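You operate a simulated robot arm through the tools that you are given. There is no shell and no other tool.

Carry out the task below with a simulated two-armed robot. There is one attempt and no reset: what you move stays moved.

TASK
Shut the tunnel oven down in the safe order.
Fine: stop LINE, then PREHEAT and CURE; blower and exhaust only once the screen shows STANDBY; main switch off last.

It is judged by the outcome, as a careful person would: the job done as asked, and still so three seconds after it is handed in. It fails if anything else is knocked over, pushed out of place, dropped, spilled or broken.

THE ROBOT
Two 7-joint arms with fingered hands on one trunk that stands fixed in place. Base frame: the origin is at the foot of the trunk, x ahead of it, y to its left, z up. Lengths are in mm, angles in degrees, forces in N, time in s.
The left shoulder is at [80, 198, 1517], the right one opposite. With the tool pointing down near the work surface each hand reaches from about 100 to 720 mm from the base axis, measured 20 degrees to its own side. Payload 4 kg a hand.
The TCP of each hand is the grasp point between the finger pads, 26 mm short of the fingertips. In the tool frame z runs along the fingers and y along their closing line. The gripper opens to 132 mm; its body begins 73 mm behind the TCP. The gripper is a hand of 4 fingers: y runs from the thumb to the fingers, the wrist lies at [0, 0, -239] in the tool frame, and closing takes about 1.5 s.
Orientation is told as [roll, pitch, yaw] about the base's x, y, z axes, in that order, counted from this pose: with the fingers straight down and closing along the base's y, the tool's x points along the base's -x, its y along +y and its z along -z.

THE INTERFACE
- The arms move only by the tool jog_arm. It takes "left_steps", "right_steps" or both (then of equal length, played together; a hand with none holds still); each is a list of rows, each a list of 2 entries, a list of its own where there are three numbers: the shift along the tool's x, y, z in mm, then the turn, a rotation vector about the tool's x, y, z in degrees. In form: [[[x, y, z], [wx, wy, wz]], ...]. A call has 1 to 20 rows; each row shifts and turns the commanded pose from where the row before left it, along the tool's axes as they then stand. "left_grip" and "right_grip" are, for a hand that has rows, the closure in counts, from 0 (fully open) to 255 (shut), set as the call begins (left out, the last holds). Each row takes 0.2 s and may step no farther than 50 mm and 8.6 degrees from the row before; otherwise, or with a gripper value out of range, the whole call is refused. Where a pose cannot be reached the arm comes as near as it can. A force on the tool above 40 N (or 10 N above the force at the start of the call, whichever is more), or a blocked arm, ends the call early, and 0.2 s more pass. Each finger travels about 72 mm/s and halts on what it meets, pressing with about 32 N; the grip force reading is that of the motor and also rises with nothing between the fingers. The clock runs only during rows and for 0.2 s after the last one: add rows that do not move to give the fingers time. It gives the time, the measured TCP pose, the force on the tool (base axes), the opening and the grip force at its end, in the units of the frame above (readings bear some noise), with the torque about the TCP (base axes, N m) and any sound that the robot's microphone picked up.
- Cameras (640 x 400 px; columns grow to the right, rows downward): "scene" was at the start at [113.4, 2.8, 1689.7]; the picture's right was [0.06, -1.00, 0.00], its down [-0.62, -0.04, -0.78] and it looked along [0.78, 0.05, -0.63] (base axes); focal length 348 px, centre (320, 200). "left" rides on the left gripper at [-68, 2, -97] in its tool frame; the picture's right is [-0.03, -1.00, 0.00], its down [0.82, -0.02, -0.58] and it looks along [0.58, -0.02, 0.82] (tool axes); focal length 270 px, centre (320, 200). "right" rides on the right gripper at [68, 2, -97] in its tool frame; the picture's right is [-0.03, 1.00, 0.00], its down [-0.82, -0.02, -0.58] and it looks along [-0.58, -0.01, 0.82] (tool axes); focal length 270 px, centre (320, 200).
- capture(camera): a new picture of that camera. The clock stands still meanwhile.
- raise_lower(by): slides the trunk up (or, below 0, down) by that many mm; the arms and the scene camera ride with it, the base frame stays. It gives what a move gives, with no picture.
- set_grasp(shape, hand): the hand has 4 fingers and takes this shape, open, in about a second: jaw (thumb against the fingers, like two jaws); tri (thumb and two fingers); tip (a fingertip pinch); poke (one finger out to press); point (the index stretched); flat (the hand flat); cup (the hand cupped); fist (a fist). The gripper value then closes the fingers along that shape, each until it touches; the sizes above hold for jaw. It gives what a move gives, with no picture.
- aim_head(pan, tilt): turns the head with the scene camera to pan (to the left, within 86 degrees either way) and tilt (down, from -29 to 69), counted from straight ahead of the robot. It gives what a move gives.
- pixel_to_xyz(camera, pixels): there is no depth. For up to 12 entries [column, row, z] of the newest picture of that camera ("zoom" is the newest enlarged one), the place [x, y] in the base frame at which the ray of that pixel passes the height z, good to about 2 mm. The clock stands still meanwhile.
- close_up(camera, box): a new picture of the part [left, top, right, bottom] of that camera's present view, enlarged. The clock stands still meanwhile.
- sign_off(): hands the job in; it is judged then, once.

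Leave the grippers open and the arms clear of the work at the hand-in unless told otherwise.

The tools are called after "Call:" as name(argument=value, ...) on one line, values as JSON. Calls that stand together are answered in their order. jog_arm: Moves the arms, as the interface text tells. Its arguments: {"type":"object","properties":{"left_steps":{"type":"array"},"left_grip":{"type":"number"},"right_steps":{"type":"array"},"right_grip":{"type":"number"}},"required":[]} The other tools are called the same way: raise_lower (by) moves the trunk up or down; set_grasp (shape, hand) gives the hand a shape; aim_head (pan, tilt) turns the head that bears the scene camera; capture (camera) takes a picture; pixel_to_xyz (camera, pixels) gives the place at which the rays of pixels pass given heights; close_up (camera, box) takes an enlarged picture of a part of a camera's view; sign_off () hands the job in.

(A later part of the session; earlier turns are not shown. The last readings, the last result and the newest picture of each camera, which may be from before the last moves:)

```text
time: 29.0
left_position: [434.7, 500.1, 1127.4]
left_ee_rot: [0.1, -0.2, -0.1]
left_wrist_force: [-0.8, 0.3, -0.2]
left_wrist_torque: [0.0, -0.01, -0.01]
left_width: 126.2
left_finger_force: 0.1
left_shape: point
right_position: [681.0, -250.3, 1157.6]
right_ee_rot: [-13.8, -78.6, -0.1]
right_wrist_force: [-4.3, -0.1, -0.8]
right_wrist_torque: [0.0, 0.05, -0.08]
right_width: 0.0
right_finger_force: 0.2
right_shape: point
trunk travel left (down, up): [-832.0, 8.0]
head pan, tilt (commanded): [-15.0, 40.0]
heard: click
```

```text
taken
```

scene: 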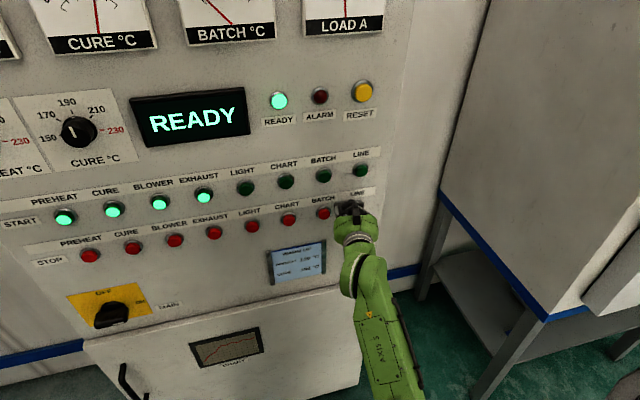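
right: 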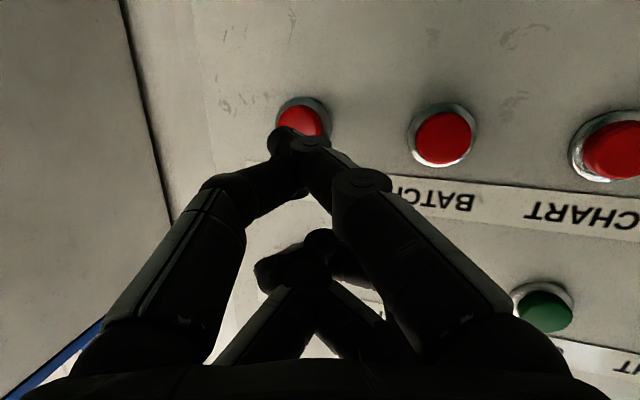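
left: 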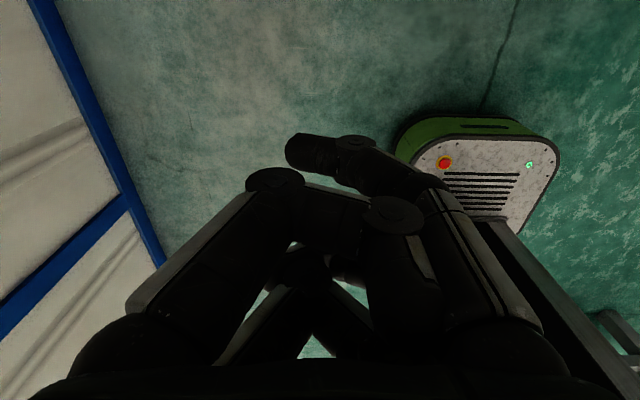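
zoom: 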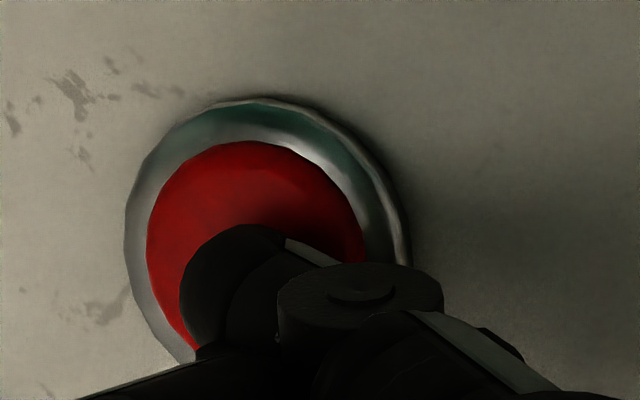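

There was a click, and the LINE start lamp at about (362,170) is now dark, so LINE is stopped. I'll draw the right hand straight back from the button, then down and clear.

Call:
jog_arm(right_steps=[[[2, -2.3, -9.5], [0, 0, 0]], [[2, -2.3, -9.5], [0, 0, 0]], [[2, -2.3, -9.5], [0, 0, 0]], [[2, -2.3, -9.5], [0, 0, 0]], [[23.5, -1.3, -5.3], [0, 0, 0]], [[23.5, -1.3, -5.3], [0, 0, 0]], [[23.5, -1.3, -5.3], [0, 0, 0]]])

Call:
aim_head(pan=0, tilt=38)

Call:
capture(camera="scene")

Call:
capture(camera="left")

```text
time: 30.6
left_position: [435.5, 499.9, 1126.6]
left_ee_rot: [0.1, -0.1, -0.1]
left_wrist_force: [-0.2, 0.5, 0.3]
left_wrist_torque: [0.0, 0.0, 0.02]
left_width: 126.2
left_finger_force: 0.1
left_shape: point
right_position: [612.8, -249.8, 1090.9]
right_ee_rot: [-14.0, -78.7, 0.1]
right_wrist_force: [0.2, -0.6, -0.5]
right_wrist_torque: [-0.02, -0.01, 0.0]
right_width: 0.4
right_finger_force: 0.1
right_shape: point
trunk travel left (down, up): [-832.0, 8.0]
head pan, tilt (commanded): [-15.0, 40.0]
```

```text
time: 31.4
left_position: [435.6, 501.5, 1127.1]
left_ee_rot: [0.2, 0.0, -0.1]
left_wrist_force: [-0.1, 0.3, 0.1]
left_wrist_torque: [-0.01, -0.03, -0.01]
left_width: 126.1
left_finger_force: 0.0
left_shape: point
right_position: [614.0, -251.4, 1090.9]
right_ee_rot: [-13.9, -78.6, 0.0]
right_wrist_force: [0.6, -0.7, -0.6]
right_wrist_torque: [-0.03, 0.03, 0.01]
right_width: 0.2
right_finger_force: 0.1
right_shape: point
trunk travel left (down, up): [-832.0, 8.0]
head pan, tilt (commanded): [0.0, 38.0]
```

```text
taken
```

scene: 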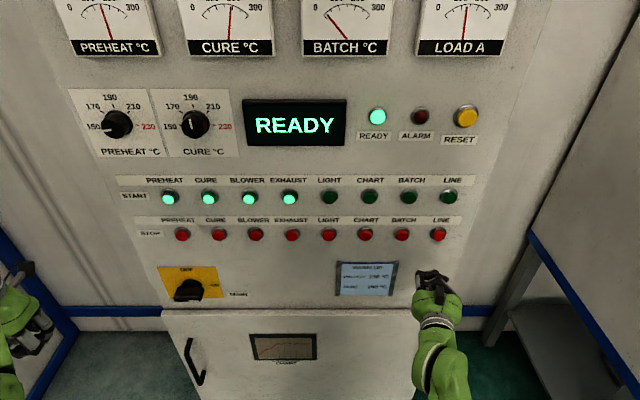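

```text
taken
```

left: 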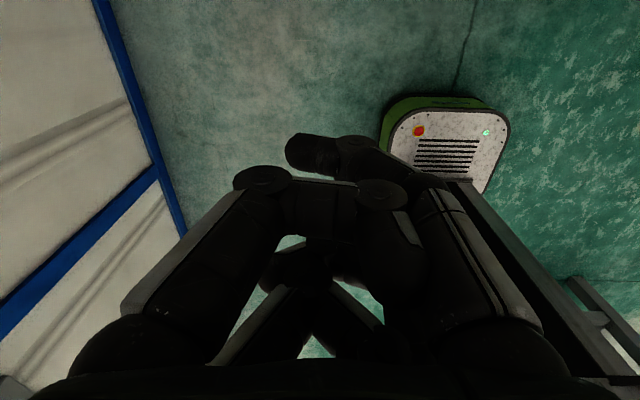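

LINE is off and the screen still says READY. On the left hand the index is jammed under the thumb from the earlier fist shape. I'll open it to jaw and set point again so the index stretches freely.

Call:
set_grasp(shape="jaw", hand="left")

Call:
set_grasp(shape="point", hand="left")

Call:
capture(camera="left")

```text
time: 32.3
left_position: [437.0, 500.3, 1127.2]
left_ee_rot: [0.1, -0.2, -0.1]
left_wrist_force: [-0.5, -1.1, 0.3]
left_wrist_torque: [0.0, -0.03, 0.01]
left_width: 131.9
left_finger_force: 0.1
left_shape: jaw
right_position: [614.2, -250.0, 1091.6]
right_ee_rot: [-13.8, -78.6, 0.0]
right_wrist_force: [0.5, -0.2, -0.2]
right_wrist_torque: [-0.01, -0.03, -0.03]
right_width: 0.1
right_finger_force: 0.1
right_shape: point
trunk travel left (down, up): [-832.0, 8.0]
head pan, tilt (commanded): [0.0, 38.0]
```

```text
time: 33.2
left_position: [436.3, 500.5, 1126.7]
left_ee_rot: [0.0, 0.0, 0.0]
left_wrist_force: [0.6, 0.4, -0.3]
left_wrist_torque: [0.04, 0.0, -0.04]
left_width: 0.1
left_finger_force: 0.0
left_shape: point
right_position: [615.5, -250.5, 1091.4]
right_ee_rot: [-13.9, -78.6, -0.1]
right_wrist_force: [0.1, -0.4, -0.2]
right_wrist_torque: [0.01, 0.02, -0.04]
right_width: 0.0
right_finger_force: 0.1
right_shape: point
trunk travel left (down, up): [-832.0, 8.0]
head pan, tilt (commanded): [0.0, 38.0]
```

```text
taken
```

left: 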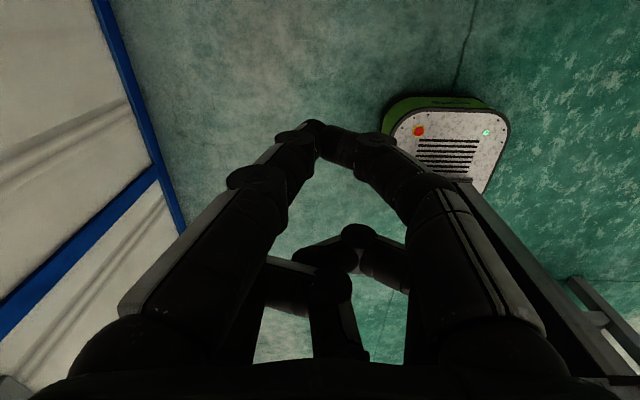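

The left index now stretches out properly, with its tip at about (318,130), which is near tool (-21, 0, 27). I'll bring the left hand down and inward to about (536, 250, 905), well clear of the panel, then swing it to point ahead as I did with the right.

Call:
jog_arm(left_steps=[[[-12.5, -31, 27.8], [0, 0, 0]], [[-12.5, -31, 27.8], [0, 0, 0]], [[-12.5, -31, 27.8], [0, 0, 0]], [[-12.5, -31, 27.8], [0, 0, 0]], [[-12.5, -31, 27.8], [0, 0, 0]], [[-12.5, -31, 27.8], [0, 0, 0]], [[-12.5, -31, 27.8], [0, 0, 0]], [[-12.5, -31, 27.8], [0, 0, 0]]])

Call:
jog_arm(left_steps=[[[0, 0, 0], [0, -8.2, 0]], [[0, 0, 0], [0, -8.2, 0]], [[0, 0, 0], [0, -8.2, 0]], [[0, 0, 0], [0, -8.2, 0]], [[0, 0, 0], [0, -8.2, 0]], [[0, 0, 0], [0, -8.2, 0]], [[0, 0, 0], [0, -8.2, 0]], [[0, 0, 0], [0, -8.2, 0]]])

Call:
capture(camera="scene")

```text
time: 35.0
left_position: [539.0, 250.3, 903.9]
left_ee_rot: [0.2, 0.1, 0.1]
left_wrist_force: [1.1, 0.2, -0.2]
left_wrist_torque: [-0.01, -0.01, 0.02]
left_width: 0.1
left_finger_force: 0.1
left_shape: point
right_position: [615.0, -249.8, 1091.2]
right_ee_rot: [-13.8, -78.4, -0.2]
right_wrist_force: [0.3, 0.4, -0.3]
right_wrist_torque: [0.01, 0.0, -0.02]
right_width: 0.0
right_finger_force: 0.1
right_shape: point
trunk travel left (down, up): [-832.0, 8.0]
head pan, tilt (commanded): [0.0, 38.0]
```

```text
time: 36.8
left_position: [534.1, 251.6, 907.5]
left_ee_rot: [0.1, -65.9, -0.1]
left_wrist_force: [0.4, 0.8, 0.4]
left_wrist_torque: [-0.01, 0.02, 0.02]
left_width: 0.0
left_finger_force: 0.1
left_shape: point
right_position: [613.6, -249.5, 1093.9]
right_ee_rot: [-13.8, -78.7, -0.1]
right_wrist_force: [0.5, -0.3, 0.7]
right_wrist_torque: [0.02, 0.03, -0.01]
right_width: 0.0
right_finger_force: 0.0
right_shape: point
trunk travel left (down, up): [-832.0, 8.0]
head pan, tilt (commanded): [0.0, 38.0]
```

```text
taken
```

scene: 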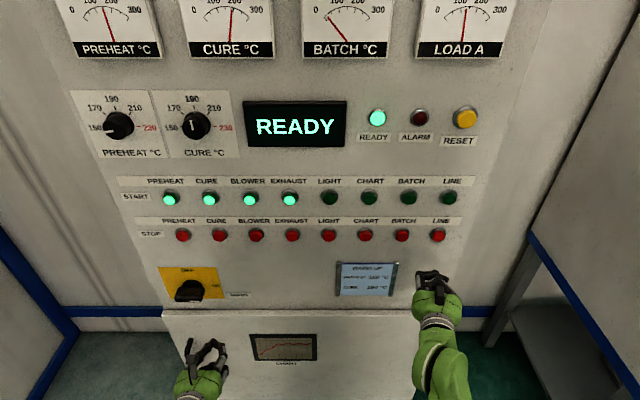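

The left hand turned with no trouble: it is at (534, 252, 907), pitched -66. I'll finish the turn to about -90.

Call:
jog_arm(left_steps=[[[0, 0, 0], [0, -8, 0]], [[0, 0, 0], [0, -8, 0]], [[0, 0, 0], [0, -8, 0]]])

```text
time: 37.6
left_position: [536.8, 248.4, 901.3]
left_ee_rot: [-2.1, -86.4, 1.0]
left_wrist_force: [0.2, -0.8, -0.6]
left_wrist_torque: [0.01, 0.01, -0.01]
left_width: 0.0
left_finger_force: 0.1
left_shape: point
left hand out of reach, approached as far as the arm can: row 2
right_position: [613.9, -249.9, 1091.9]
right_ee_rot: [-13.9, -78.6, 0.0]
right_wrist_force: [0.8, -0.5, 0.2]
right_wrist_torque: [-0.01, 0.02, -0.03]
right_width: 0.1
right_finger_force: 0.1
right_shape: point
trunk travel left (down, up): [-832.0, 8.0]
head pan, tilt (commanded): [0.0, 38.0]
```

The left hand points ahead at pitch -86, TCP (537, 248, 901). I'll move it up, left and forward toward a spot in front of PREHEAT, about (637, 315, 1111), passing well in front of the main switch.

Call:
jog_arm(left_steps=[[[-36, 11, 13], [0, 0, 0]], [[-36, 11, 13], [0, 0, 0]], [[-36, 11, 13], [0, 0, 0]], [[-36, 11, 13], [0, 0, 0]], [[-36, 11, 13], [0, 0, 0]], [[-36, 11, 13], [0, 0, 0]]])

Call:
capture(camera="left")

Call:
capture(camera="scene")

```text
time: 39.0
left_position: [629.9, 314.9, 1111.1]
left_ee_rot: [-3.4, -86.2, 2.3]
left_wrist_force: [1.0, 0.0, -0.2]
left_wrist_torque: [-0.02, 0.02, -0.02]
left_width: 0.0
left_finger_force: 0.1
left_shape: point
right_position: [615.5, -249.5, 1091.3]
right_ee_rot: [-14.0, -78.5, -0.1]
right_wrist_force: [0.0, -1.4, 0.8]
right_wrist_torque: [0.02, 0.02, 0.01]
right_width: 0.0
right_finger_force: 0.0
right_shape: point
trunk travel left (down, up): [-832.0, 8.0]
head pan, tilt (commanded): [0.0, 38.0]
```

```text
taken
```

left: 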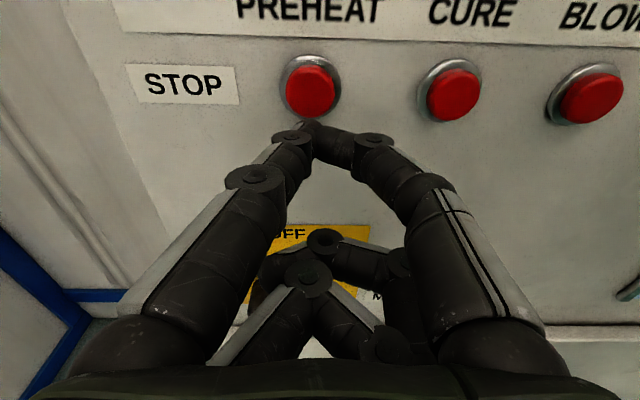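

```text
taken
```

scene: 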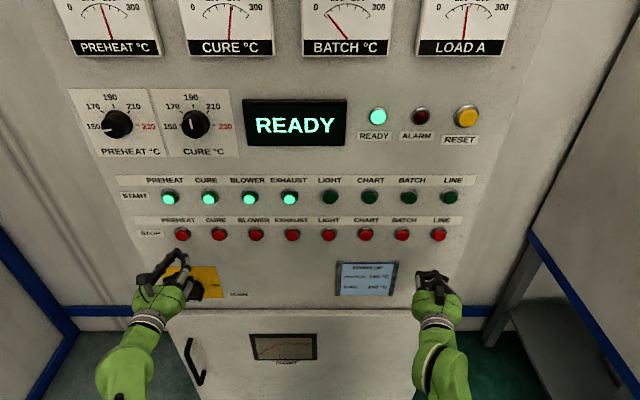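

The left camera view is clear: the PREHEAT red face is at (310,91) and the fingertip at (313,127). The ray puts the face at about (697, 319, 1136) and the tip at (661, 318, 1130). I'll advance about 30 mm while rising 5 mm, then look again.

Call:
jog_arm(left_steps=[[[-2.3, 0.9, 9.5], [0, 0, 0]], [[-2.3, 0.9, 9.5], [0, 0, 0]], [[-2.3, 0.9, 9.5], [0, 0, 0]]])

Call:
capture(camera="left")

```text
time: 39.8
left_position: [658.9, 316.4, 1117.9]
left_ee_rot: [-3.4, -86.3, 2.4]
left_wrist_force: [0.7, 0.3, 0.9]
left_wrist_torque: [0.01, 0.03, -0.01]
left_width: 0.1
left_finger_force: 0.0
left_shape: point
right_position: [615.5, -249.4, 1091.0]
right_ee_rot: [-14.0, -78.4, 0.1]
right_wrist_force: [-0.1, -0.1, -0.5]
right_wrist_torque: [-0.03, 0.0, 0.0]
right_width: 0.0
right_finger_force: 0.1
right_shape: point
trunk travel left (down, up): [-832.0, 8.0]
head pan, tilt (commanded): [0.0, 38.0]
```

```text
taken
```

left: 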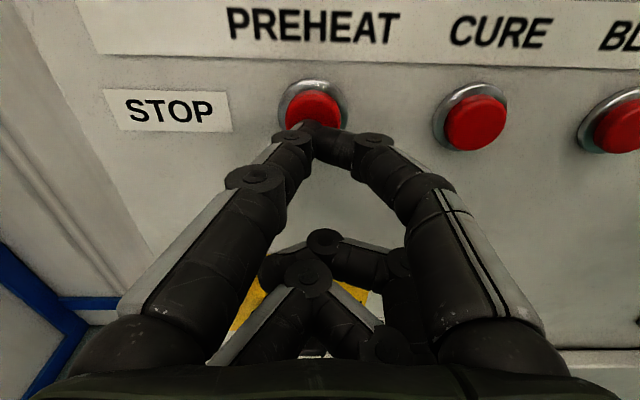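

The tip is centred right in front of PREHEAT's red face, about 8 mm off. I'll press in with 5 mm steps.

Call:
jog_arm(left_steps=[[[-0.3, 0.1, 5], [0, 0, 0]], [[-0.3, 0.1, 5], [0, 0, 0]], [[-0.3, 0.1, 5], [0, 0, 0]]])

Call:
capture(camera="scene")

```text
time: 40.6
left_position: [667.0, 316.6, 1117.1]
left_ee_rot: [-4.9, -86.4, 4.0]
left_wrist_force: [-26.8, -1.8, -3.5]
left_wrist_torque: [-0.02, -0.38, 0.08]
left_width: 0.0
left_finger_force: 0.0
left_shape: point
right_position: [609.6, -249.7, 1093.5]
right_ee_rot: [-14.1, -78.8, 0.2]
right_wrist_force: [-0.3, -0.2, 0.2]
right_wrist_torque: [-0.05, 0.03, 0.02]
right_width: 0.0
right_finger_force: 0.1
right_shape: point
trunk travel left (down, up): [-832.0, 8.0]
head pan, tilt (commanded): [0.0, 38.0]
heard: click
```

```text
taken
```

scene: 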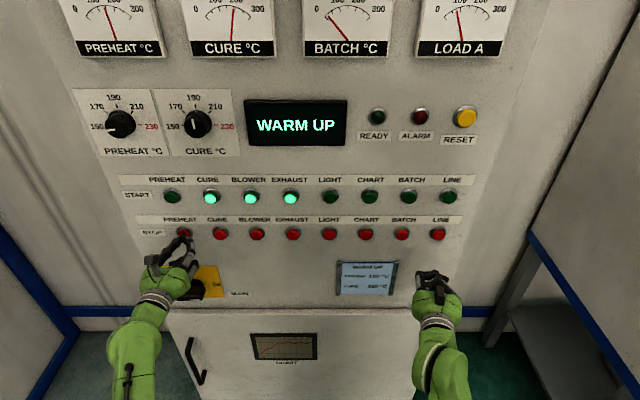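

There was a click, the PREHEAT lamp went out, and the screen now reads WARM UP. The press force was 27 N, so I'll press a little less next time. I'll back off 30 mm, shift 86 mm right to CURE and check.

Call:
jog_arm(left_steps=[[[0, 0, -10], [0, 0, 0]], [[0, 0, -10], [0, 0, 0]], [[0, 0, -10], [0, 0, 0]], [[0, -28.7, 0], [0, 0, 0]], [[0, -28.7, 0], [0, 0, 0]], [[0, -28.7, 0], [0, 0, 0]]])

Call:
capture(camera="left")

Call:
capture(camera="scene")

```text
time: 42.0
left_position: [641.0, 229.4, 1121.5]
left_ee_rot: [-3.2, -86.3, 2.3]
left_wrist_force: [0.9, 0.4, 0.6]
left_wrist_torque: [-0.04, 0.01, -0.01]
left_width: 0.0
left_finger_force: 0.1
left_shape: point
right_position: [613.5, -249.3, 1092.7]
right_ee_rot: [-13.9, -78.5, 0.0]
right_wrist_force: [0.0, 0.0, 0.7]
right_wrist_torque: [0.02, -0.01, 0.0]
right_width: 0.0
right_finger_force: 0.2
right_shape: point
trunk travel left (down, up): [-832.0, 8.0]
head pan, tilt (commanded): [0.0, 38.0]
```

```text
taken
```

left: 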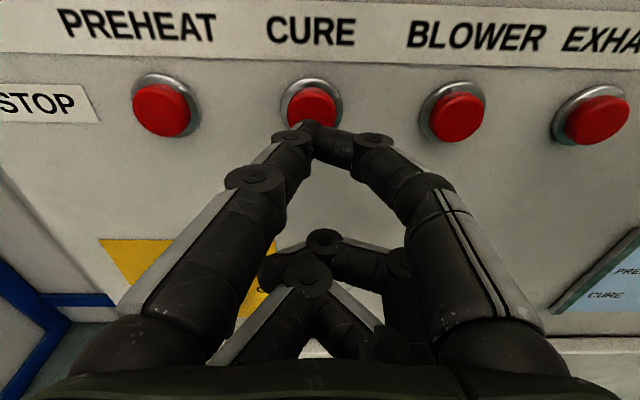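

```text
taken
```

scene: 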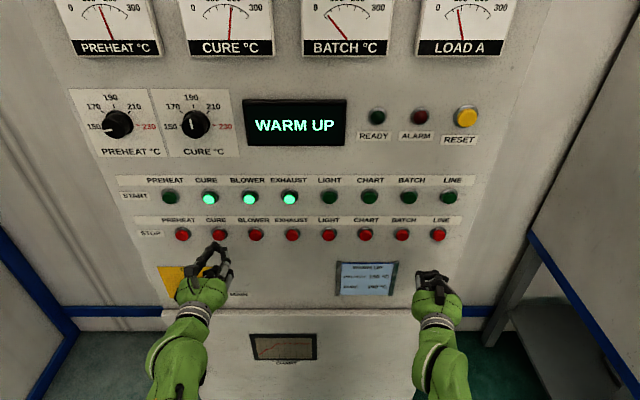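

The tip at (313,128) lines up with CURE's red face at (312,108). I'll advance in shrinking steps to press it.

Call:
jog_arm(left_steps=[[[0.5, 0.2, 8], [0, 0, 0]], [[0.5, 0.2, 8], [0, 0, 0]], [[0, 0.1, 4], [0, 0, 0]], [[0, 0.1, 4], [0, 0, 0]]])

Call:
capture(camera="scene")

```text
time: 43.0
left_position: [665.5, 230.7, 1116.6]
left_ee_rot: [-3.5, -86.4, 2.5]
left_wrist_force: [-4.8, -1.1, -0.8]
left_wrist_torque: [0.02, -0.1, -0.04]
left_width: 0.0
left_finger_force: 0.1
left_shape: point
right_position: [614.5, -250.8, 1092.8]
right_ee_rot: [-13.9, -78.5, 0.0]
right_wrist_force: [-0.1, -0.6, 0.1]
right_wrist_torque: [-0.02, 0.02, 0.01]
right_width: 0.0
right_finger_force: 0.0
right_shape: point
trunk travel left (down, up): [-832.0, 8.0]
head pan, tilt (commanded): [0.0, 38.0]
heard: click
```

```text
taken
```

scene: 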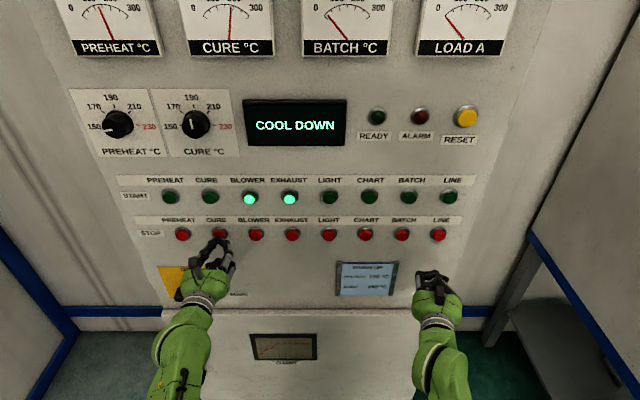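

There was a click at only 5 N. The CURE lamp is out and the screen reads COOL DOWN. I'll back off 25 mm and line up in front of BLOWER without touching it, then wait for STANDBY.

Call:
jog_arm(left_steps=[[[0, 0, -10], [0, 0, 0]], [[0, 0, -10], [0, 0, 0]], [[0, 0, -5], [0, 0, 0]], [[0, -28.5, 0], [0, 0, 0]], [[0, -28.5, 0], [0, 0, 0]], [[0, -28.5, 0], [0, 0, 0]]])

Call:
capture(camera="left")

Call:
jog_arm(left_steps=[[[0, 0, 0], [0, 0, 0]], [[0, 0, 0], [0, 0, 0]], [[0, 0, 0], [0, 0, 0]], [[0, 0, 0], [0, 0, 0]], [[0, 0, 0], [0, 0, 0]], [[0, 0, 0], [0, 0, 0]], [[0, 0, 0], [0, 0, 0]], [[0, 0, 0], [0, 0, 0]], [[0, 0, 0], [0, 0, 0]], [[0, 0, 0], [0, 0, 0]], [[0, 0, 0], [0, 0, 0]], [[0, 0, 0], [0, 0, 0]], [[0, 0, 0], [0, 0, 0]], [[0, 0, 0], [0, 0, 0]], [[0, 0, 0], [0, 0, 0]], [[0, 0, 0], [0, 0, 0]], [[0, 0, 0], [0, 0, 0]], [[0, 0, 0], [0, 0, 0]], [[0, 0, 0], [0, 0, 0]], [[0, 0, 0], [0, 0, 0]]])

Call:
close_up(camera="scene", box=[50, 0, 530, 300])

```text
time: 44.4
left_position: [639.1, 146.3, 1117.4]
left_ee_rot: [-4.2, -86.4, 3.3]
left_wrist_force: [-0.7, -1.0, -0.7]
left_wrist_torque: [-0.01, -0.04, 0.03]
left_width: 0.0
left_finger_force: 0.1
left_shape: point
right_position: [614.7, -250.9, 1090.0]
right_ee_rot: [-13.7, -78.5, -0.1]
right_wrist_force: [-0.5, 0.2, 1.0]
right_wrist_torque: [0.01, -0.02, -0.02]
right_width: 0.0
right_finger_force: 0.0
right_shape: point
trunk travel left (down, up): [-832.0, 8.0]
head pan, tilt (commanded): [0.0, 38.0]
```

```text
taken
```

left: 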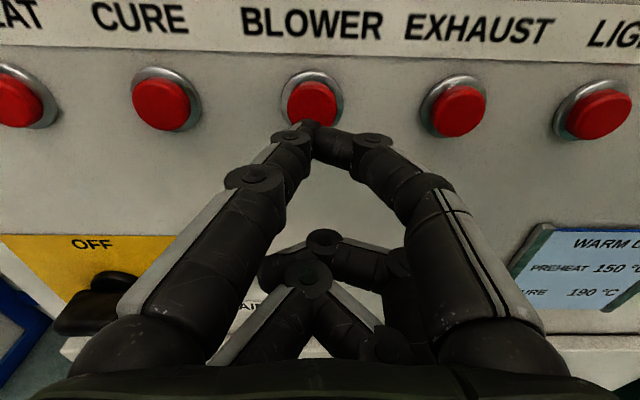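

```text
time: 48.6
left_position: [638.6, 145.7, 1118.4]
left_ee_rot: [-3.5, -86.3, 2.5]
left_wrist_force: [-0.3, 0.2, 0.4]
left_wrist_torque: [-0.04, 0.03, -0.01]
left_width: 0.2
left_finger_force: 0.0
left_shape: point
right_position: [615.3, -249.6, 1090.2]
right_ee_rot: [-13.9, -78.6, 0.0]
right_wrist_force: [-0.7, -0.3, -0.2]
right_wrist_torque: [-0.01, 0.02, 0.0]
right_width: 0.0
right_finger_force: 0.1
right_shape: point
trunk travel left (down, up): [-832.0, 8.0]
head pan, tilt (commanded): [0.0, 38.0]
```

```text
1.33 times, centred on (290, 150) of scene
```

zoom: 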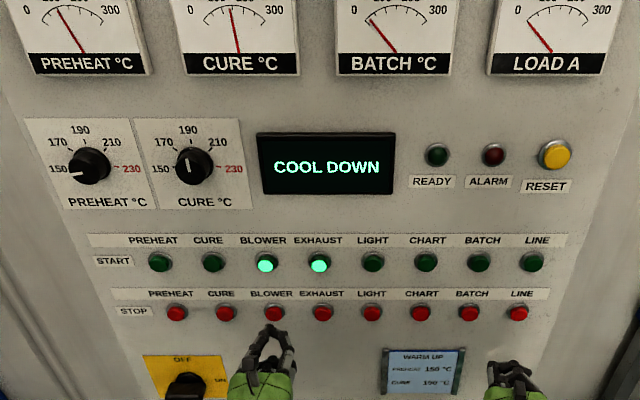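

The tip stands in front of BLOWER, not touching. The screen still reads COOL DOWN and the needles are falling. I'll let time run in motionless rows and then look again.

Call:
jog_arm(left_steps=[[[0, 0, 0], [0, 0, 0]], [[0, 0, 0], [0, 0, 0]], [[0, 0, 0], [0, 0, 0]], [[0, 0, 0], [0, 0, 0]], [[0, 0, 0], [0, 0, 0]], [[0, 0, 0], [0, 0, 0]], [[0, 0, 0], [0, 0, 0]], [[0, 0, 0], [0, 0, 0]], [[0, 0, 0], [0, 0, 0]], [[0, 0, 0], [0, 0, 0]], [[0, 0, 0], [0, 0, 0]], [[0, 0, 0], [0, 0, 0]], [[0, 0, 0], [0, 0, 0]], [[0, 0, 0], [0, 0, 0]], [[0, 0, 0], [0, 0, 0]], [[0, 0, 0], [0, 0, 0]], [[0, 0, 0], [0, 0, 0]], [[0, 0, 0], [0, 0, 0]], [[0, 0, 0], [0, 0, 0]], [[0, 0, 0], [0, 0, 0]]])

Call:
jog_arm(left_steps=[[[0, 0, 0], [0, 0, 0]], [[0, 0, 0], [0, 0, 0]], [[0, 0, 0], [0, 0, 0]], [[0, 0, 0], [0, 0, 0]], [[0, 0, 0], [0, 0, 0]], [[0, 0, 0], [0, 0, 0]], [[0, 0, 0], [0, 0, 0]], [[0, 0, 0], [0, 0, 0]], [[0, 0, 0], [0, 0, 0]], [[0, 0, 0], [0, 0, 0]], [[0, 0, 0], [0, 0, 0]], [[0, 0, 0], [0, 0, 0]], [[0, 0, 0], [0, 0, 0]], [[0, 0, 0], [0, 0, 0]], [[0, 0, 0], [0, 0, 0]], [[0, 0, 0], [0, 0, 0]], [[0, 0, 0], [0, 0, 0]], [[0, 0, 0], [0, 0, 0]], [[0, 0, 0], [0, 0, 0]], [[0, 0, 0], [0, 0, 0]]])

Call:
close_up(camera="scene", box=[50, 0, 530, 300])

```text
time: 52.8
left_position: [639.9, 144.4, 1117.7]
left_ee_rot: [-3.5, -86.3, 2.6]
left_wrist_force: [-0.4, -0.1, 0.2]
left_wrist_torque: [0.0, 0.0, -0.01]
left_width: 0.1
left_finger_force: 0.0
left_shape: point
right_position: [613.8, -250.4, 1090.8]
right_ee_rot: [-13.9, -78.6, -0.1]
right_wrist_force: [0.4, 0.5, 1.0]
right_wrist_torque: [0.01, -0.06, 0.01]
right_width: 0.0
right_finger_force: 0.0
right_shape: point
trunk travel left (down, up): [-832.0, 8.0]
head pan, tilt (commanded): [0.0, 38.0]
```

```text
time: 57.0
left_position: [639.6, 145.7, 1118.4]
left_ee_rot: [-3.5, -86.3, 2.6]
left_wrist_force: [0.6, 0.6, 1.3]
left_wrist_torque: [0.0, -0.01, -0.02]
left_width: 0.0
left_finger_force: 0.1
left_shape: point
right_position: [614.8, -251.4, 1091.5]
right_ee_rot: [-13.9, -78.6, 0.0]
right_wrist_force: [-0.4, -0.4, -0.5]
right_wrist_torque: [0.03, -0.01, -0.04]
right_width: 0.1
right_finger_force: 0.1
right_shape: point
trunk travel left (down, up): [-832.0, 8.0]
head pan, tilt (commanded): [0.0, 38.0]
```

```text
1.33 times, centred on (290, 150) of scene
```

zoom: 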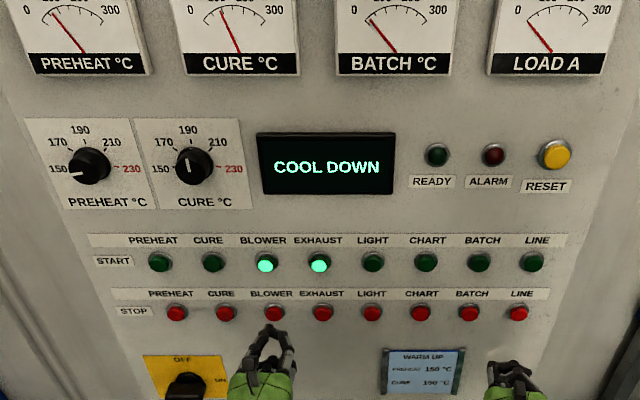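

Still COOL DOWN, with the needles dropping steadily. I'll keep waiting.

Call:
jog_arm(left_steps=[[[0, 0, 0], [0, 0, 0]], [[0, 0, 0], [0, 0, 0]], [[0, 0, 0], [0, 0, 0]], [[0, 0, 0], [0, 0, 0]], [[0, 0, 0], [0, 0, 0]], [[0, 0, 0], [0, 0, 0]], [[0, 0, 0], [0, 0, 0]], [[0, 0, 0], [0, 0, 0]], [[0, 0, 0], [0, 0, 0]], [[0, 0, 0], [0, 0, 0]], [[0, 0, 0], [0, 0, 0]], [[0, 0, 0], [0, 0, 0]], [[0, 0, 0], [0, 0, 0]], [[0, 0, 0], [0, 0, 0]], [[0, 0, 0], [0, 0, 0]], [[0, 0, 0], [0, 0, 0]], [[0, 0, 0], [0, 0, 0]], [[0, 0, 0], [0, 0, 0]], [[0, 0, 0], [0, 0, 0]], [[0, 0, 0], [0, 0, 0]]])

Call:
jog_arm(left_steps=[[[0, 0, 0], [0, 0, 0]], [[0, 0, 0], [0, 0, 0]], [[0, 0, 0], [0, 0, 0]], [[0, 0, 0], [0, 0, 0]], [[0, 0, 0], [0, 0, 0]], [[0, 0, 0], [0, 0, 0]], [[0, 0, 0], [0, 0, 0]], [[0, 0, 0], [0, 0, 0]], [[0, 0, 0], [0, 0, 0]], [[0, 0, 0], [0, 0, 0]], [[0, 0, 0], [0, 0, 0]], [[0, 0, 0], [0, 0, 0]], [[0, 0, 0], [0, 0, 0]], [[0, 0, 0], [0, 0, 0]], [[0, 0, 0], [0, 0, 0]], [[0, 0, 0], [0, 0, 0]], [[0, 0, 0], [0, 0, 0]], [[0, 0, 0], [0, 0, 0]], [[0, 0, 0], [0, 0, 0]], [[0, 0, 0], [0, 0, 0]]])

Call:
close_up(camera="scene", box=[50, 0, 530, 300])

```text
time: 61.2
left_position: [639.6, 144.3, 1118.1]
left_ee_rot: [-3.6, -86.3, 2.4]
left_wrist_force: [0.2, -0.7, -0.2]
left_wrist_torque: [-0.02, -0.01, 0.02]
left_width: 0.2
left_finger_force: 0.1
left_shape: point
right_position: [614.3, -249.5, 1090.4]
right_ee_rot: [-13.9, -78.7, 0.0]
right_wrist_force: [-0.7, -0.2, 0.3]
right_wrist_torque: [-0.01, -0.01, 0.01]
right_width: 0.1
right_finger_force: 0.0
right_shape: point
trunk travel left (down, up): [-832.0, 8.0]
head pan, tilt (commanded): [0.0, 38.0]
```

```text
time: 65.4
left_position: [639.2, 145.8, 1118.5]
left_ee_rot: [-3.5, -86.3, 2.5]
left_wrist_force: [-0.3, 1.4, 0.1]
left_wrist_torque: [0.01, 0.01, -0.03]
left_width: 0.0
left_finger_force: 0.1
left_shape: point
right_position: [613.9, -251.3, 1091.7]
right_ee_rot: [-13.9, -78.6, 0.0]
right_wrist_force: [-0.3, 0.7, -0.7]
right_wrist_torque: [0.0, 0.02, 0.03]
right_width: 0.0
right_finger_force: 0.1
right_shape: point
trunk travel left (down, up): [-832.0, 8.0]
head pan, tilt (commanded): [0.0, 38.0]
```

```text
1.33 times, centred on (290, 150) of scene
```

zoom: 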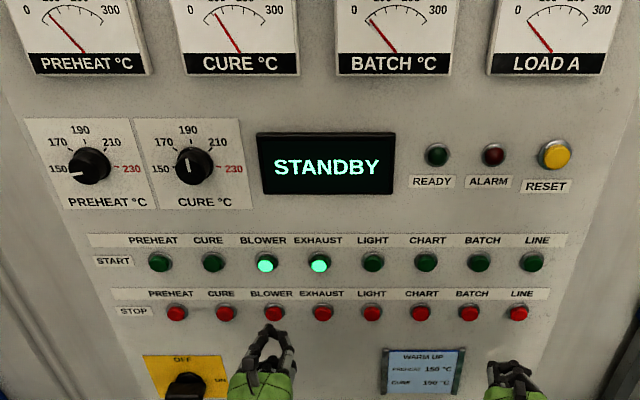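

The screen now shows STANDBY. I'll press STOP BLOWER with the same advance that worked for CURE, about 26 mm.

Call:
jog_arm(left_steps=[[[0, 0.2, 9], [0, 0, 0]], [[0, 0.2, 9], [0, 0, 0]], [[-0.3, 0.1, 4], [0, 0, 0]], [[-0.3, 0.1, 4], [0, 0, 0]]])

Call:
capture(camera="scene")

```text
time: 66.4
left_position: [664.0, 145.4, 1117.2]
left_ee_rot: [-4.1, -86.2, 3.1]
left_wrist_force: [-4.9, -0.5, 0.5]
left_wrist_torque: [0.04, -0.12, -0.02]
left_width: 0.0
left_finger_force: 0.1
left_shape: point
right_position: [613.5, -250.7, 1090.8]
right_ee_rot: [-13.9, -78.6, 0.0]
right_wrist_force: [-0.2, 0.2, 0.3]
right_wrist_torque: [-0.01, 0.04, -0.01]
right_width: 0.0
right_finger_force: 0.1
right_shape: point
trunk travel left (down, up): [-832.0, 8.0]
head pan, tilt (commanded): [0.0, 38.0]
heard: click
```

```text
taken
```

scene: 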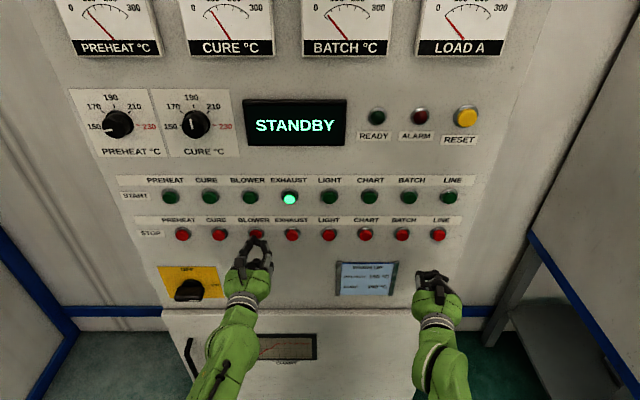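

The click came and the BLOWER lamp is out, with STANDBY still showing. I'll back off and shift 85 mm right to EXHAUST.

Call:
jog_arm(left_steps=[[[0, 0, -10], [0, 0, 0]], [[0, 0, -10], [0, 0, 0]], [[0, 0, -6], [0, 0, 0]], [[0, -28.3, 0], [0, 0, 0]], [[0, -28.3, 0], [0, 0, 0]], [[0, -28.3, 0], [0, 0, 0]]])

Call:
capture(camera="left")

```text
time: 67.8
left_position: [638.6, 60.7, 1119.4]
left_ee_rot: [-3.0, -86.3, 2.0]
left_wrist_force: [0.5, -0.3, 0.7]
left_wrist_torque: [0.01, -0.01, -0.01]
left_width: 0.2
left_finger_force: 0.0
left_shape: point
right_position: [614.1, -249.9, 1090.4]
right_ee_rot: [-13.8, -78.6, -0.1]
right_wrist_force: [-0.4, 0.1, 0.9]
right_wrist_torque: [0.0, 0.01, -0.01]
right_width: 0.0
right_finger_force: 0.1
right_shape: point
trunk travel left (down, up): [-832.0, 8.0]
head pan, tilt (commanded): [0.0, 38.0]
```

```text
taken
```

left: 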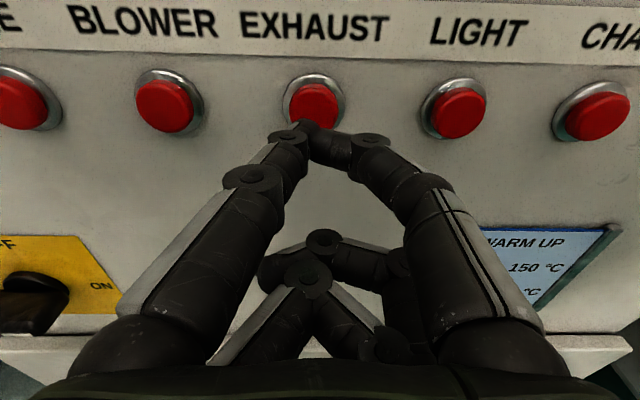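

The tip at (311,127) is lined up with EXHAUST's red face at (313,107). I'll press it.

Call:
jog_arm(left_steps=[[[0.3, 0.2, 9], [0, 0, 0]], [[0.3, 0.2, 9], [0, 0, 0]], [[-0.2, 0.1, 4], [0, 0, 0]], [[-0.2, 0.1, 4], [0, 0, 0]]])

Call:
capture(camera="scene")

```text
time: 68.8
left_position: [663.6, 61.4, 1118.5]
left_ee_rot: [-3.0, -86.2, 2.0]
left_wrist_force: [-3.1, -0.6, -0.4]
left_wrist_torque: [0.02, -0.07, 0.0]
left_width: 0.2
left_finger_force: 0.1
left_shape: point
right_position: [614.4, -249.5, 1091.1]
right_ee_rot: [-13.8, -78.7, -0.1]
right_wrist_force: [-0.1, -0.3, -0.2]
right_wrist_torque: [0.03, -0.01, 0.04]
right_width: 0.0
right_finger_force: 0.1
right_shape: point
trunk travel left (down, up): [-832.0, 8.0]
head pan, tilt (commanded): [0.0, 38.0]
heard: click
```

```text
taken
```

scene: 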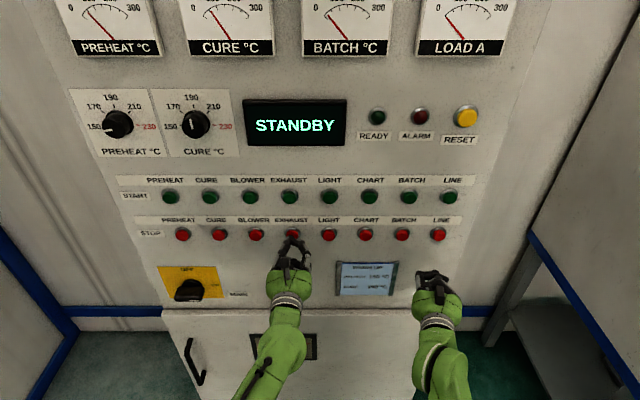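

The click came and all START lamps are dark, with the screen on STANDBY. Only the MAIN switch is left, at (190,285). I'll back the left hand off EXHAUST and carry it in front of the switch, staying about 60 mm clear of the panel.

Call:
jog_arm(left_steps=[[[0, 0, -12], [0, 0, 0]], [[0, 0, -12], [0, 0, 0]], [[0, 0, -12], [0, 0, 0]], [[0, 0, -12], [0, 0, 0]], [[0, 0, -12], [0, 0, 0]], [[10, 34, 0], [0, 0, 0]], [[10, 34, 0], [0, 0, 0]], [[10, 34, 0], [0, 0, 0]], [[10, 34, 0], [0, 0, 0]], [[10, 34, 0], [0, 0, 0]], [[10, 34, 0], [0, 0, 0]], [[10, 34, 0], [0, 0, 0]], [[10, 34, 0], [0, 0, 0]]])

Call:
set_grasp(shape="jaw", hand="left")

Call:
capture(camera="left")

Call:
capture(camera="scene")

```text
time: 71.6
left_position: [604.4, 335.8, 1040.4]
left_ee_rot: [-3.5, -86.3, 2.6]
left_wrist_force: [-0.5, 0.8, -0.1]
left_wrist_torque: [0.0, -0.02, -0.01]
left_width: 0.0
left_finger_force: 0.1
left_shape: point
right_position: [615.0, -250.3, 1091.6]
right_ee_rot: [-14.2, -78.6, 0.2]
right_wrist_force: [-0.2, -0.8, 0.3]
right_wrist_torque: [0.01, -0.02, 0.01]
right_width: 0.0
right_finger_force: 0.0
right_shape: point
trunk travel left (down, up): [-832.0, 8.0]
head pan, tilt (commanded): [0.0, 38.0]
```

```text
time: 72.5
left_position: [604.2, 334.3, 1039.9]
left_ee_rot: [-3.6, -86.2, 2.4]
left_wrist_force: [0.8, -1.1, 0.0]
left_wrist_torque: [0.02, -0.01, 0.03]
left_width: 131.8
left_finger_force: 0.2
left_shape: jaw
right_position: [614.1, -249.9, 1091.0]
right_ee_rot: [-13.8, -78.6, -0.1]
right_wrist_force: [0.1, -0.2, -0.3]
right_wrist_torque: [-0.01, -0.01, -0.01]
right_width: 0.2
right_finger_force: 0.1
right_shape: point
trunk travel left (down, up): [-832.0, 8.0]
head pan, tilt (commanded): [0.0, 38.0]
```

```text
taken
```

left: 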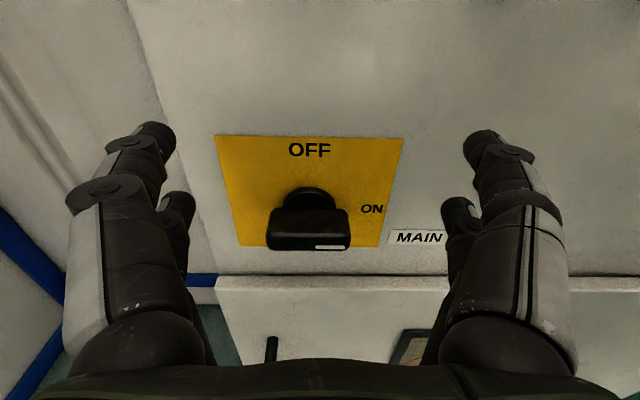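

```text
taken
```

scene: 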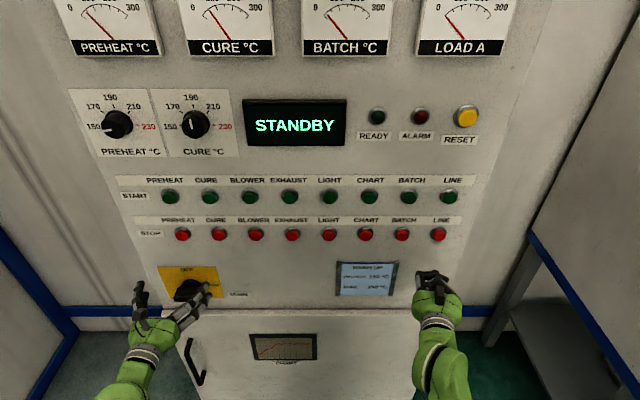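

The left camera now looks straight down at the MAIN switch. The handle lies horizontal at (310,228), with the white mark on the right toward ON. I'll enlarge it for geometry.

Call:
close_up(camera="left", box=[210, 125, 410, 250])

Call:
pixel_to_xyz(camera="left", pixels=[[268, 240, 950], [268, 240, 930], [350, 240, 950], [350, 240, 930], [309, 245, 950], [309, 245, 930], [309, 208, 950], [309, 208, 960], [312, 193, 960], [312, 193, 940], [216, 137, 1010], [240, 247, 850]])

```text
3.20 times, centred on (310, 188) of left
```

zoom: 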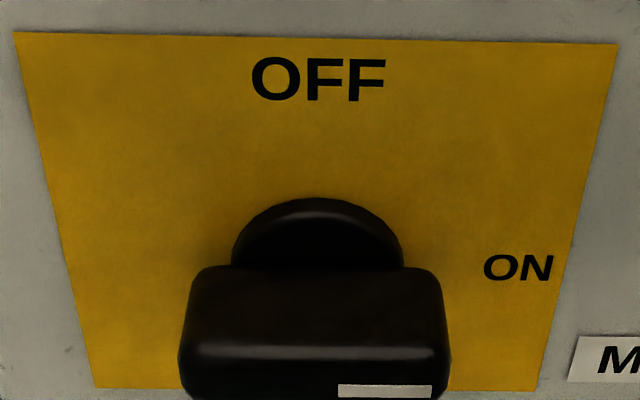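

```text
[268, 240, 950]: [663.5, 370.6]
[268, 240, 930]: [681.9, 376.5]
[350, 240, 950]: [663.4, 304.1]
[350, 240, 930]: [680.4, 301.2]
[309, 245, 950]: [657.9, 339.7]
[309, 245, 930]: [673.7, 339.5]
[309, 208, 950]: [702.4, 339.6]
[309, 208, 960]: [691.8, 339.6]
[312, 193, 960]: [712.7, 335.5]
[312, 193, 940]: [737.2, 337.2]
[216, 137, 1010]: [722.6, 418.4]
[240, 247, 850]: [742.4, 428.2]
```

The handle bar runs from y≈304 to 370, centred near y = 337, z ≈ 945. It is about 20 mm thick and its front is at x ≈ 664. My plan is to roll the hand +90° so its closing line stands vertical, grip the bar top and bottom, then roll back 90° (counter-clockwise as seen) to OFF. First I'll roll in free space and check the wrist can do it.

Call:
jog_arm(left_steps=[[[0, 0, 0], [0, 0, 8.2]], [[0, 0, 0], [0, 0, 8.2]], [[0, 0, 0], [0, 0, 8.2]], [[0, 0, 0], [0, 0, 8.2]], [[0, 0, 0], [0, 0, 8.2]]])

```text
time: 73.7
left_position: [604.1, 333.5, 1039.0]
left_ee_rot: [84.3, -49.1, -86.7]
left_wrist_force: [0.0, -0.5, -0.2]
left_wrist_torque: [0.01, -0.03, -0.01]
left_width: 132.1
left_finger_force: 0.0
left_shape: jaw
right_position: [614.0, -251.4, 1090.6]
right_ee_rot: [-13.8, -78.6, 0.0]
right_wrist_force: [-0.1, 0.2, 0.0]
right_wrist_torque: [-0.04, 0.0, 0.02]
right_width: 0.0
right_finger_force: 0.1
right_shape: point
trunk travel left (down, up): [-832.0, 8.0]
head pan, tilt (commanded): [0.0, 38.0]
```

Half the roll is done with no drift. I'll complete it to 90° and trim out the 3.7° of downward tilt so the roll axis matches the switch axis.

Call:
jog_arm(left_steps=[[[0, 0, 0], [0, 0, 8.2]], [[0, 0, 0], [0, 0, 8.2]], [[0, 0, 0], [0, 0, 8.2]], [[0, 0, 0], [0, 0, 8.2]], [[0, 0, 0], [0, 0, 8.2]], [[0, 0, 0], [0, 0, 8]], [[0, 0, 0], [-3.7, 1, 0]]])

Call:
capture(camera="left")

Call:
capture(camera="scene")

```text
time: 75.3
left_position: [603.2, 335.1, 1041.8]
left_ee_rot: [90.0, 0.0, -90.0]
left_wrist_force: [0.4, 0.1, 0.9]
left_wrist_torque: [-0.02, 0.01, -0.01]
left_width: 131.9
left_finger_force: 0.0
left_shape: jaw
right_position: [614.7, -250.8, 1090.8]
right_ee_rot: [-14.0, -78.6, 0.1]
right_wrist_force: [0.0, -0.1, 0.0]
right_wrist_torque: [0.03, 0.02, 0.0]
right_width: 0.1
right_finger_force: 0.0
right_shape: point
trunk travel left (down, up): [-832.0, 8.0]
head pan, tilt (commanded): [0.0, 38.0]
```

```text
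taken
```

left: 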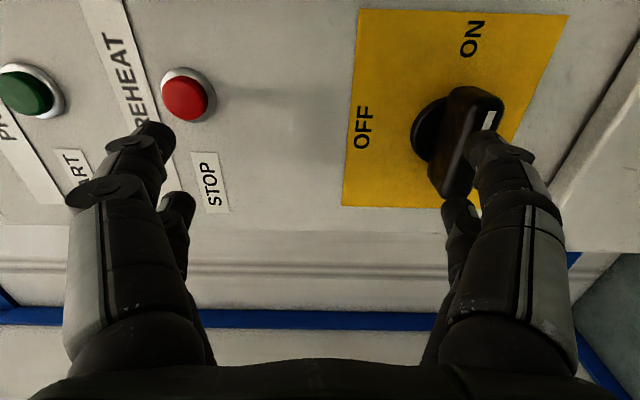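

```text
taken
```

scene: 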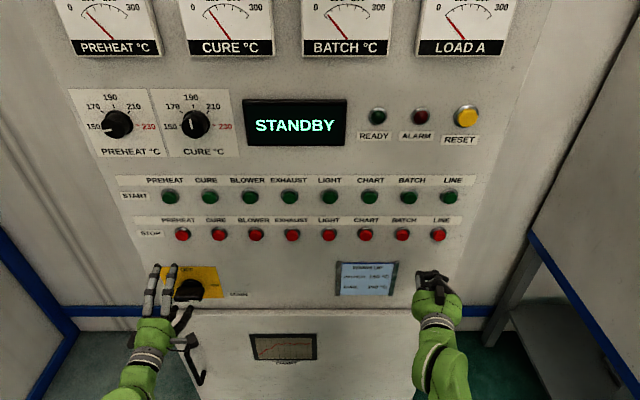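

The hand is now exactly square: closing line vertical, fingers straight ahead. From this side-on camera I can see the handle's depth, so I'll enlarge it.

Call:
close_up(camera="left", box=[380, 60, 540, 160])

Call:
close_up(camera="left", box=[380, 120, 540, 220])

```text
4.00 times, centred on (460, 110) of left
```

zoom: 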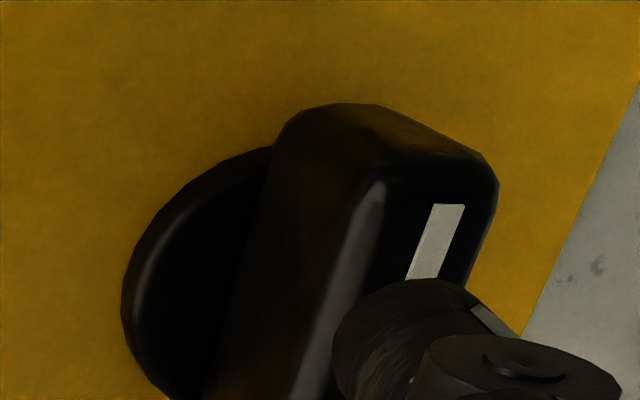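

```text
4.00 times, centred on (460, 170) of left
```

zoom: 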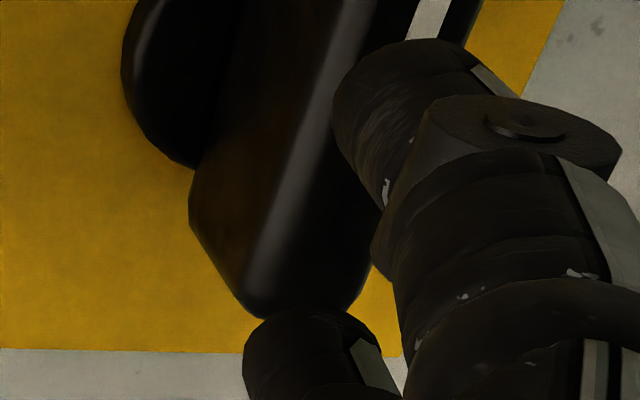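

From both camera views the bar's front is at about x = 662, its centre at y ≈ 339, z ≈ 946, thickness about 19 mm. I'll lower the hand 96 mm to face the handle while still 35 mm short of it, and partly close the fingers to about 70 mm.

Call:
jog_arm(left_steps=[[[1.3, -32, 0], [0, 0, 0]], [[1.3, -32, 0], [0, 0, 0]], [[1.3, -32, 0], [0, 0, 0]], [[0, 0, 0], [0, 0, 0]], [[0, 0, 0], [0, 0, 0]]], left_grip=120)

Call:
capture(camera="left")

Call:
close_up(camera="scene", box=[110, 230, 290, 342])

```text
time: 76.5
left_position: [602.8, 337.2, 944.9]
left_ee_rot: [90.1, -0.2, -90.0]
left_wrist_force: [-0.3, 0.2, 0.6]
left_wrist_torque: [-0.02, 0.0, 0.01]
left_width: 70.3
left_finger_force: 0.1
left_shape: jaw
right_position: [614.9, -249.6, 1090.4]
right_ee_rot: [-13.9, -78.6, 0.0]
right_wrist_force: [-0.5, -0.5, -0.8]
right_wrist_torque: [0.01, -0.01, -0.02]
right_width: 0.0
right_finger_force: 0.1
right_shape: point
trunk travel left (down, up): [-832.0, 8.0]
head pan, tilt (commanded): [0.0, 38.0]
```

```text
taken
```

left: 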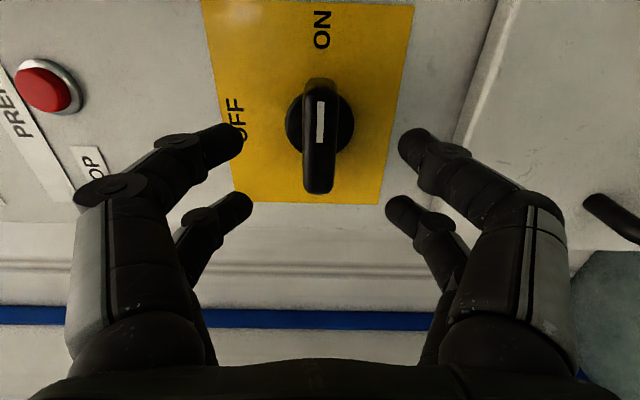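

```text
3.56 times, centred on (200, 286) of scene
```

zoom: 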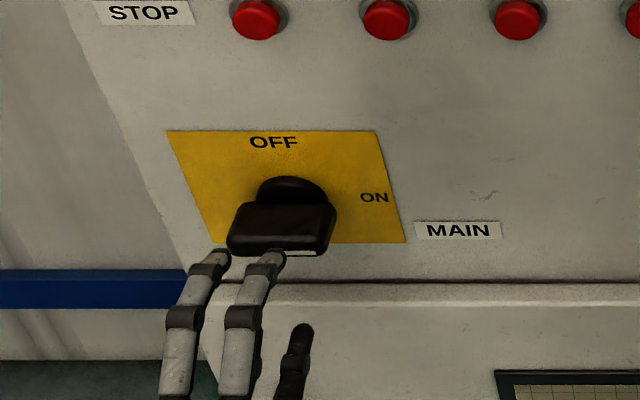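

The view is well centred: the handle is at column 320, midway between the finger pairs, and the head view shows the upper fingers just in front of it. I'll advance 65 mm so the pads straddle the bar with the tips stopping near x = 694, short of the hub.

Call:
jog_arm(left_steps=[[[0.3, -0.2, 10], [0, 0, 0]], [[0.3, -0.2, 10], [0, 0, 0]], [[0.3, -0.2, 10], [0, 0, 0]], [[0.3, -0.2, 10], [0, 0, 0]], [[0.3, -0.2, 10], [0, 0, 0]], [[0.3, -0.1, 8], [0, 0, 0]], [[0, 0, 7], [0, 0, 0]]])

Call:
capture(camera="left")

Call:
close_up(camera="scene", box=[110, 230, 290, 342])

```text
time: 78.1
left_position: [669.5, 338.4, 943.8]
left_ee_rot: [90.1, -0.2, -90.0]
left_wrist_force: [0.5, -0.5, 1.1]
left_wrist_torque: [-0.01, 0.0, 0.01]
left_width: 70.5
left_finger_force: 0.1
left_shape: jaw
right_position: [614.2, -250.0, 1091.3]
right_ee_rot: [-14.0, -78.7, 0.1]
right_wrist_force: [1.1, -0.1, 0.2]
right_wrist_torque: [-0.03, 0.01, 0.03]
right_width: 0.0
right_finger_force: 0.2
right_shape: point
trunk travel left (down, up): [-832.0, 8.0]
head pan, tilt (commanded): [0.0, 38.0]
```

```text
taken
```

left: 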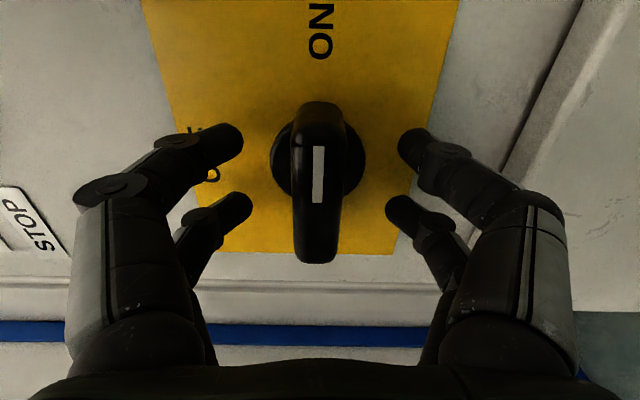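

```text
3.56 times, centred on (200, 286) of scene
```

zoom: 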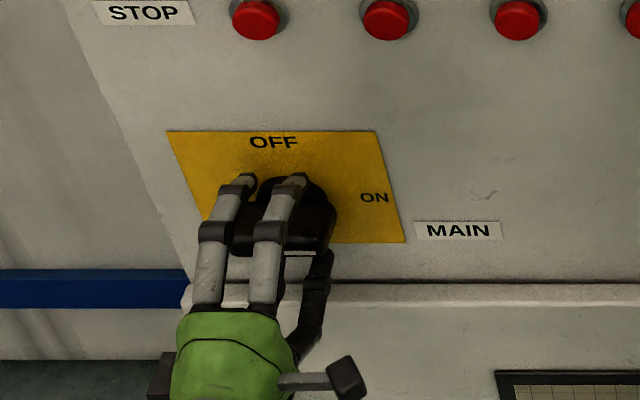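

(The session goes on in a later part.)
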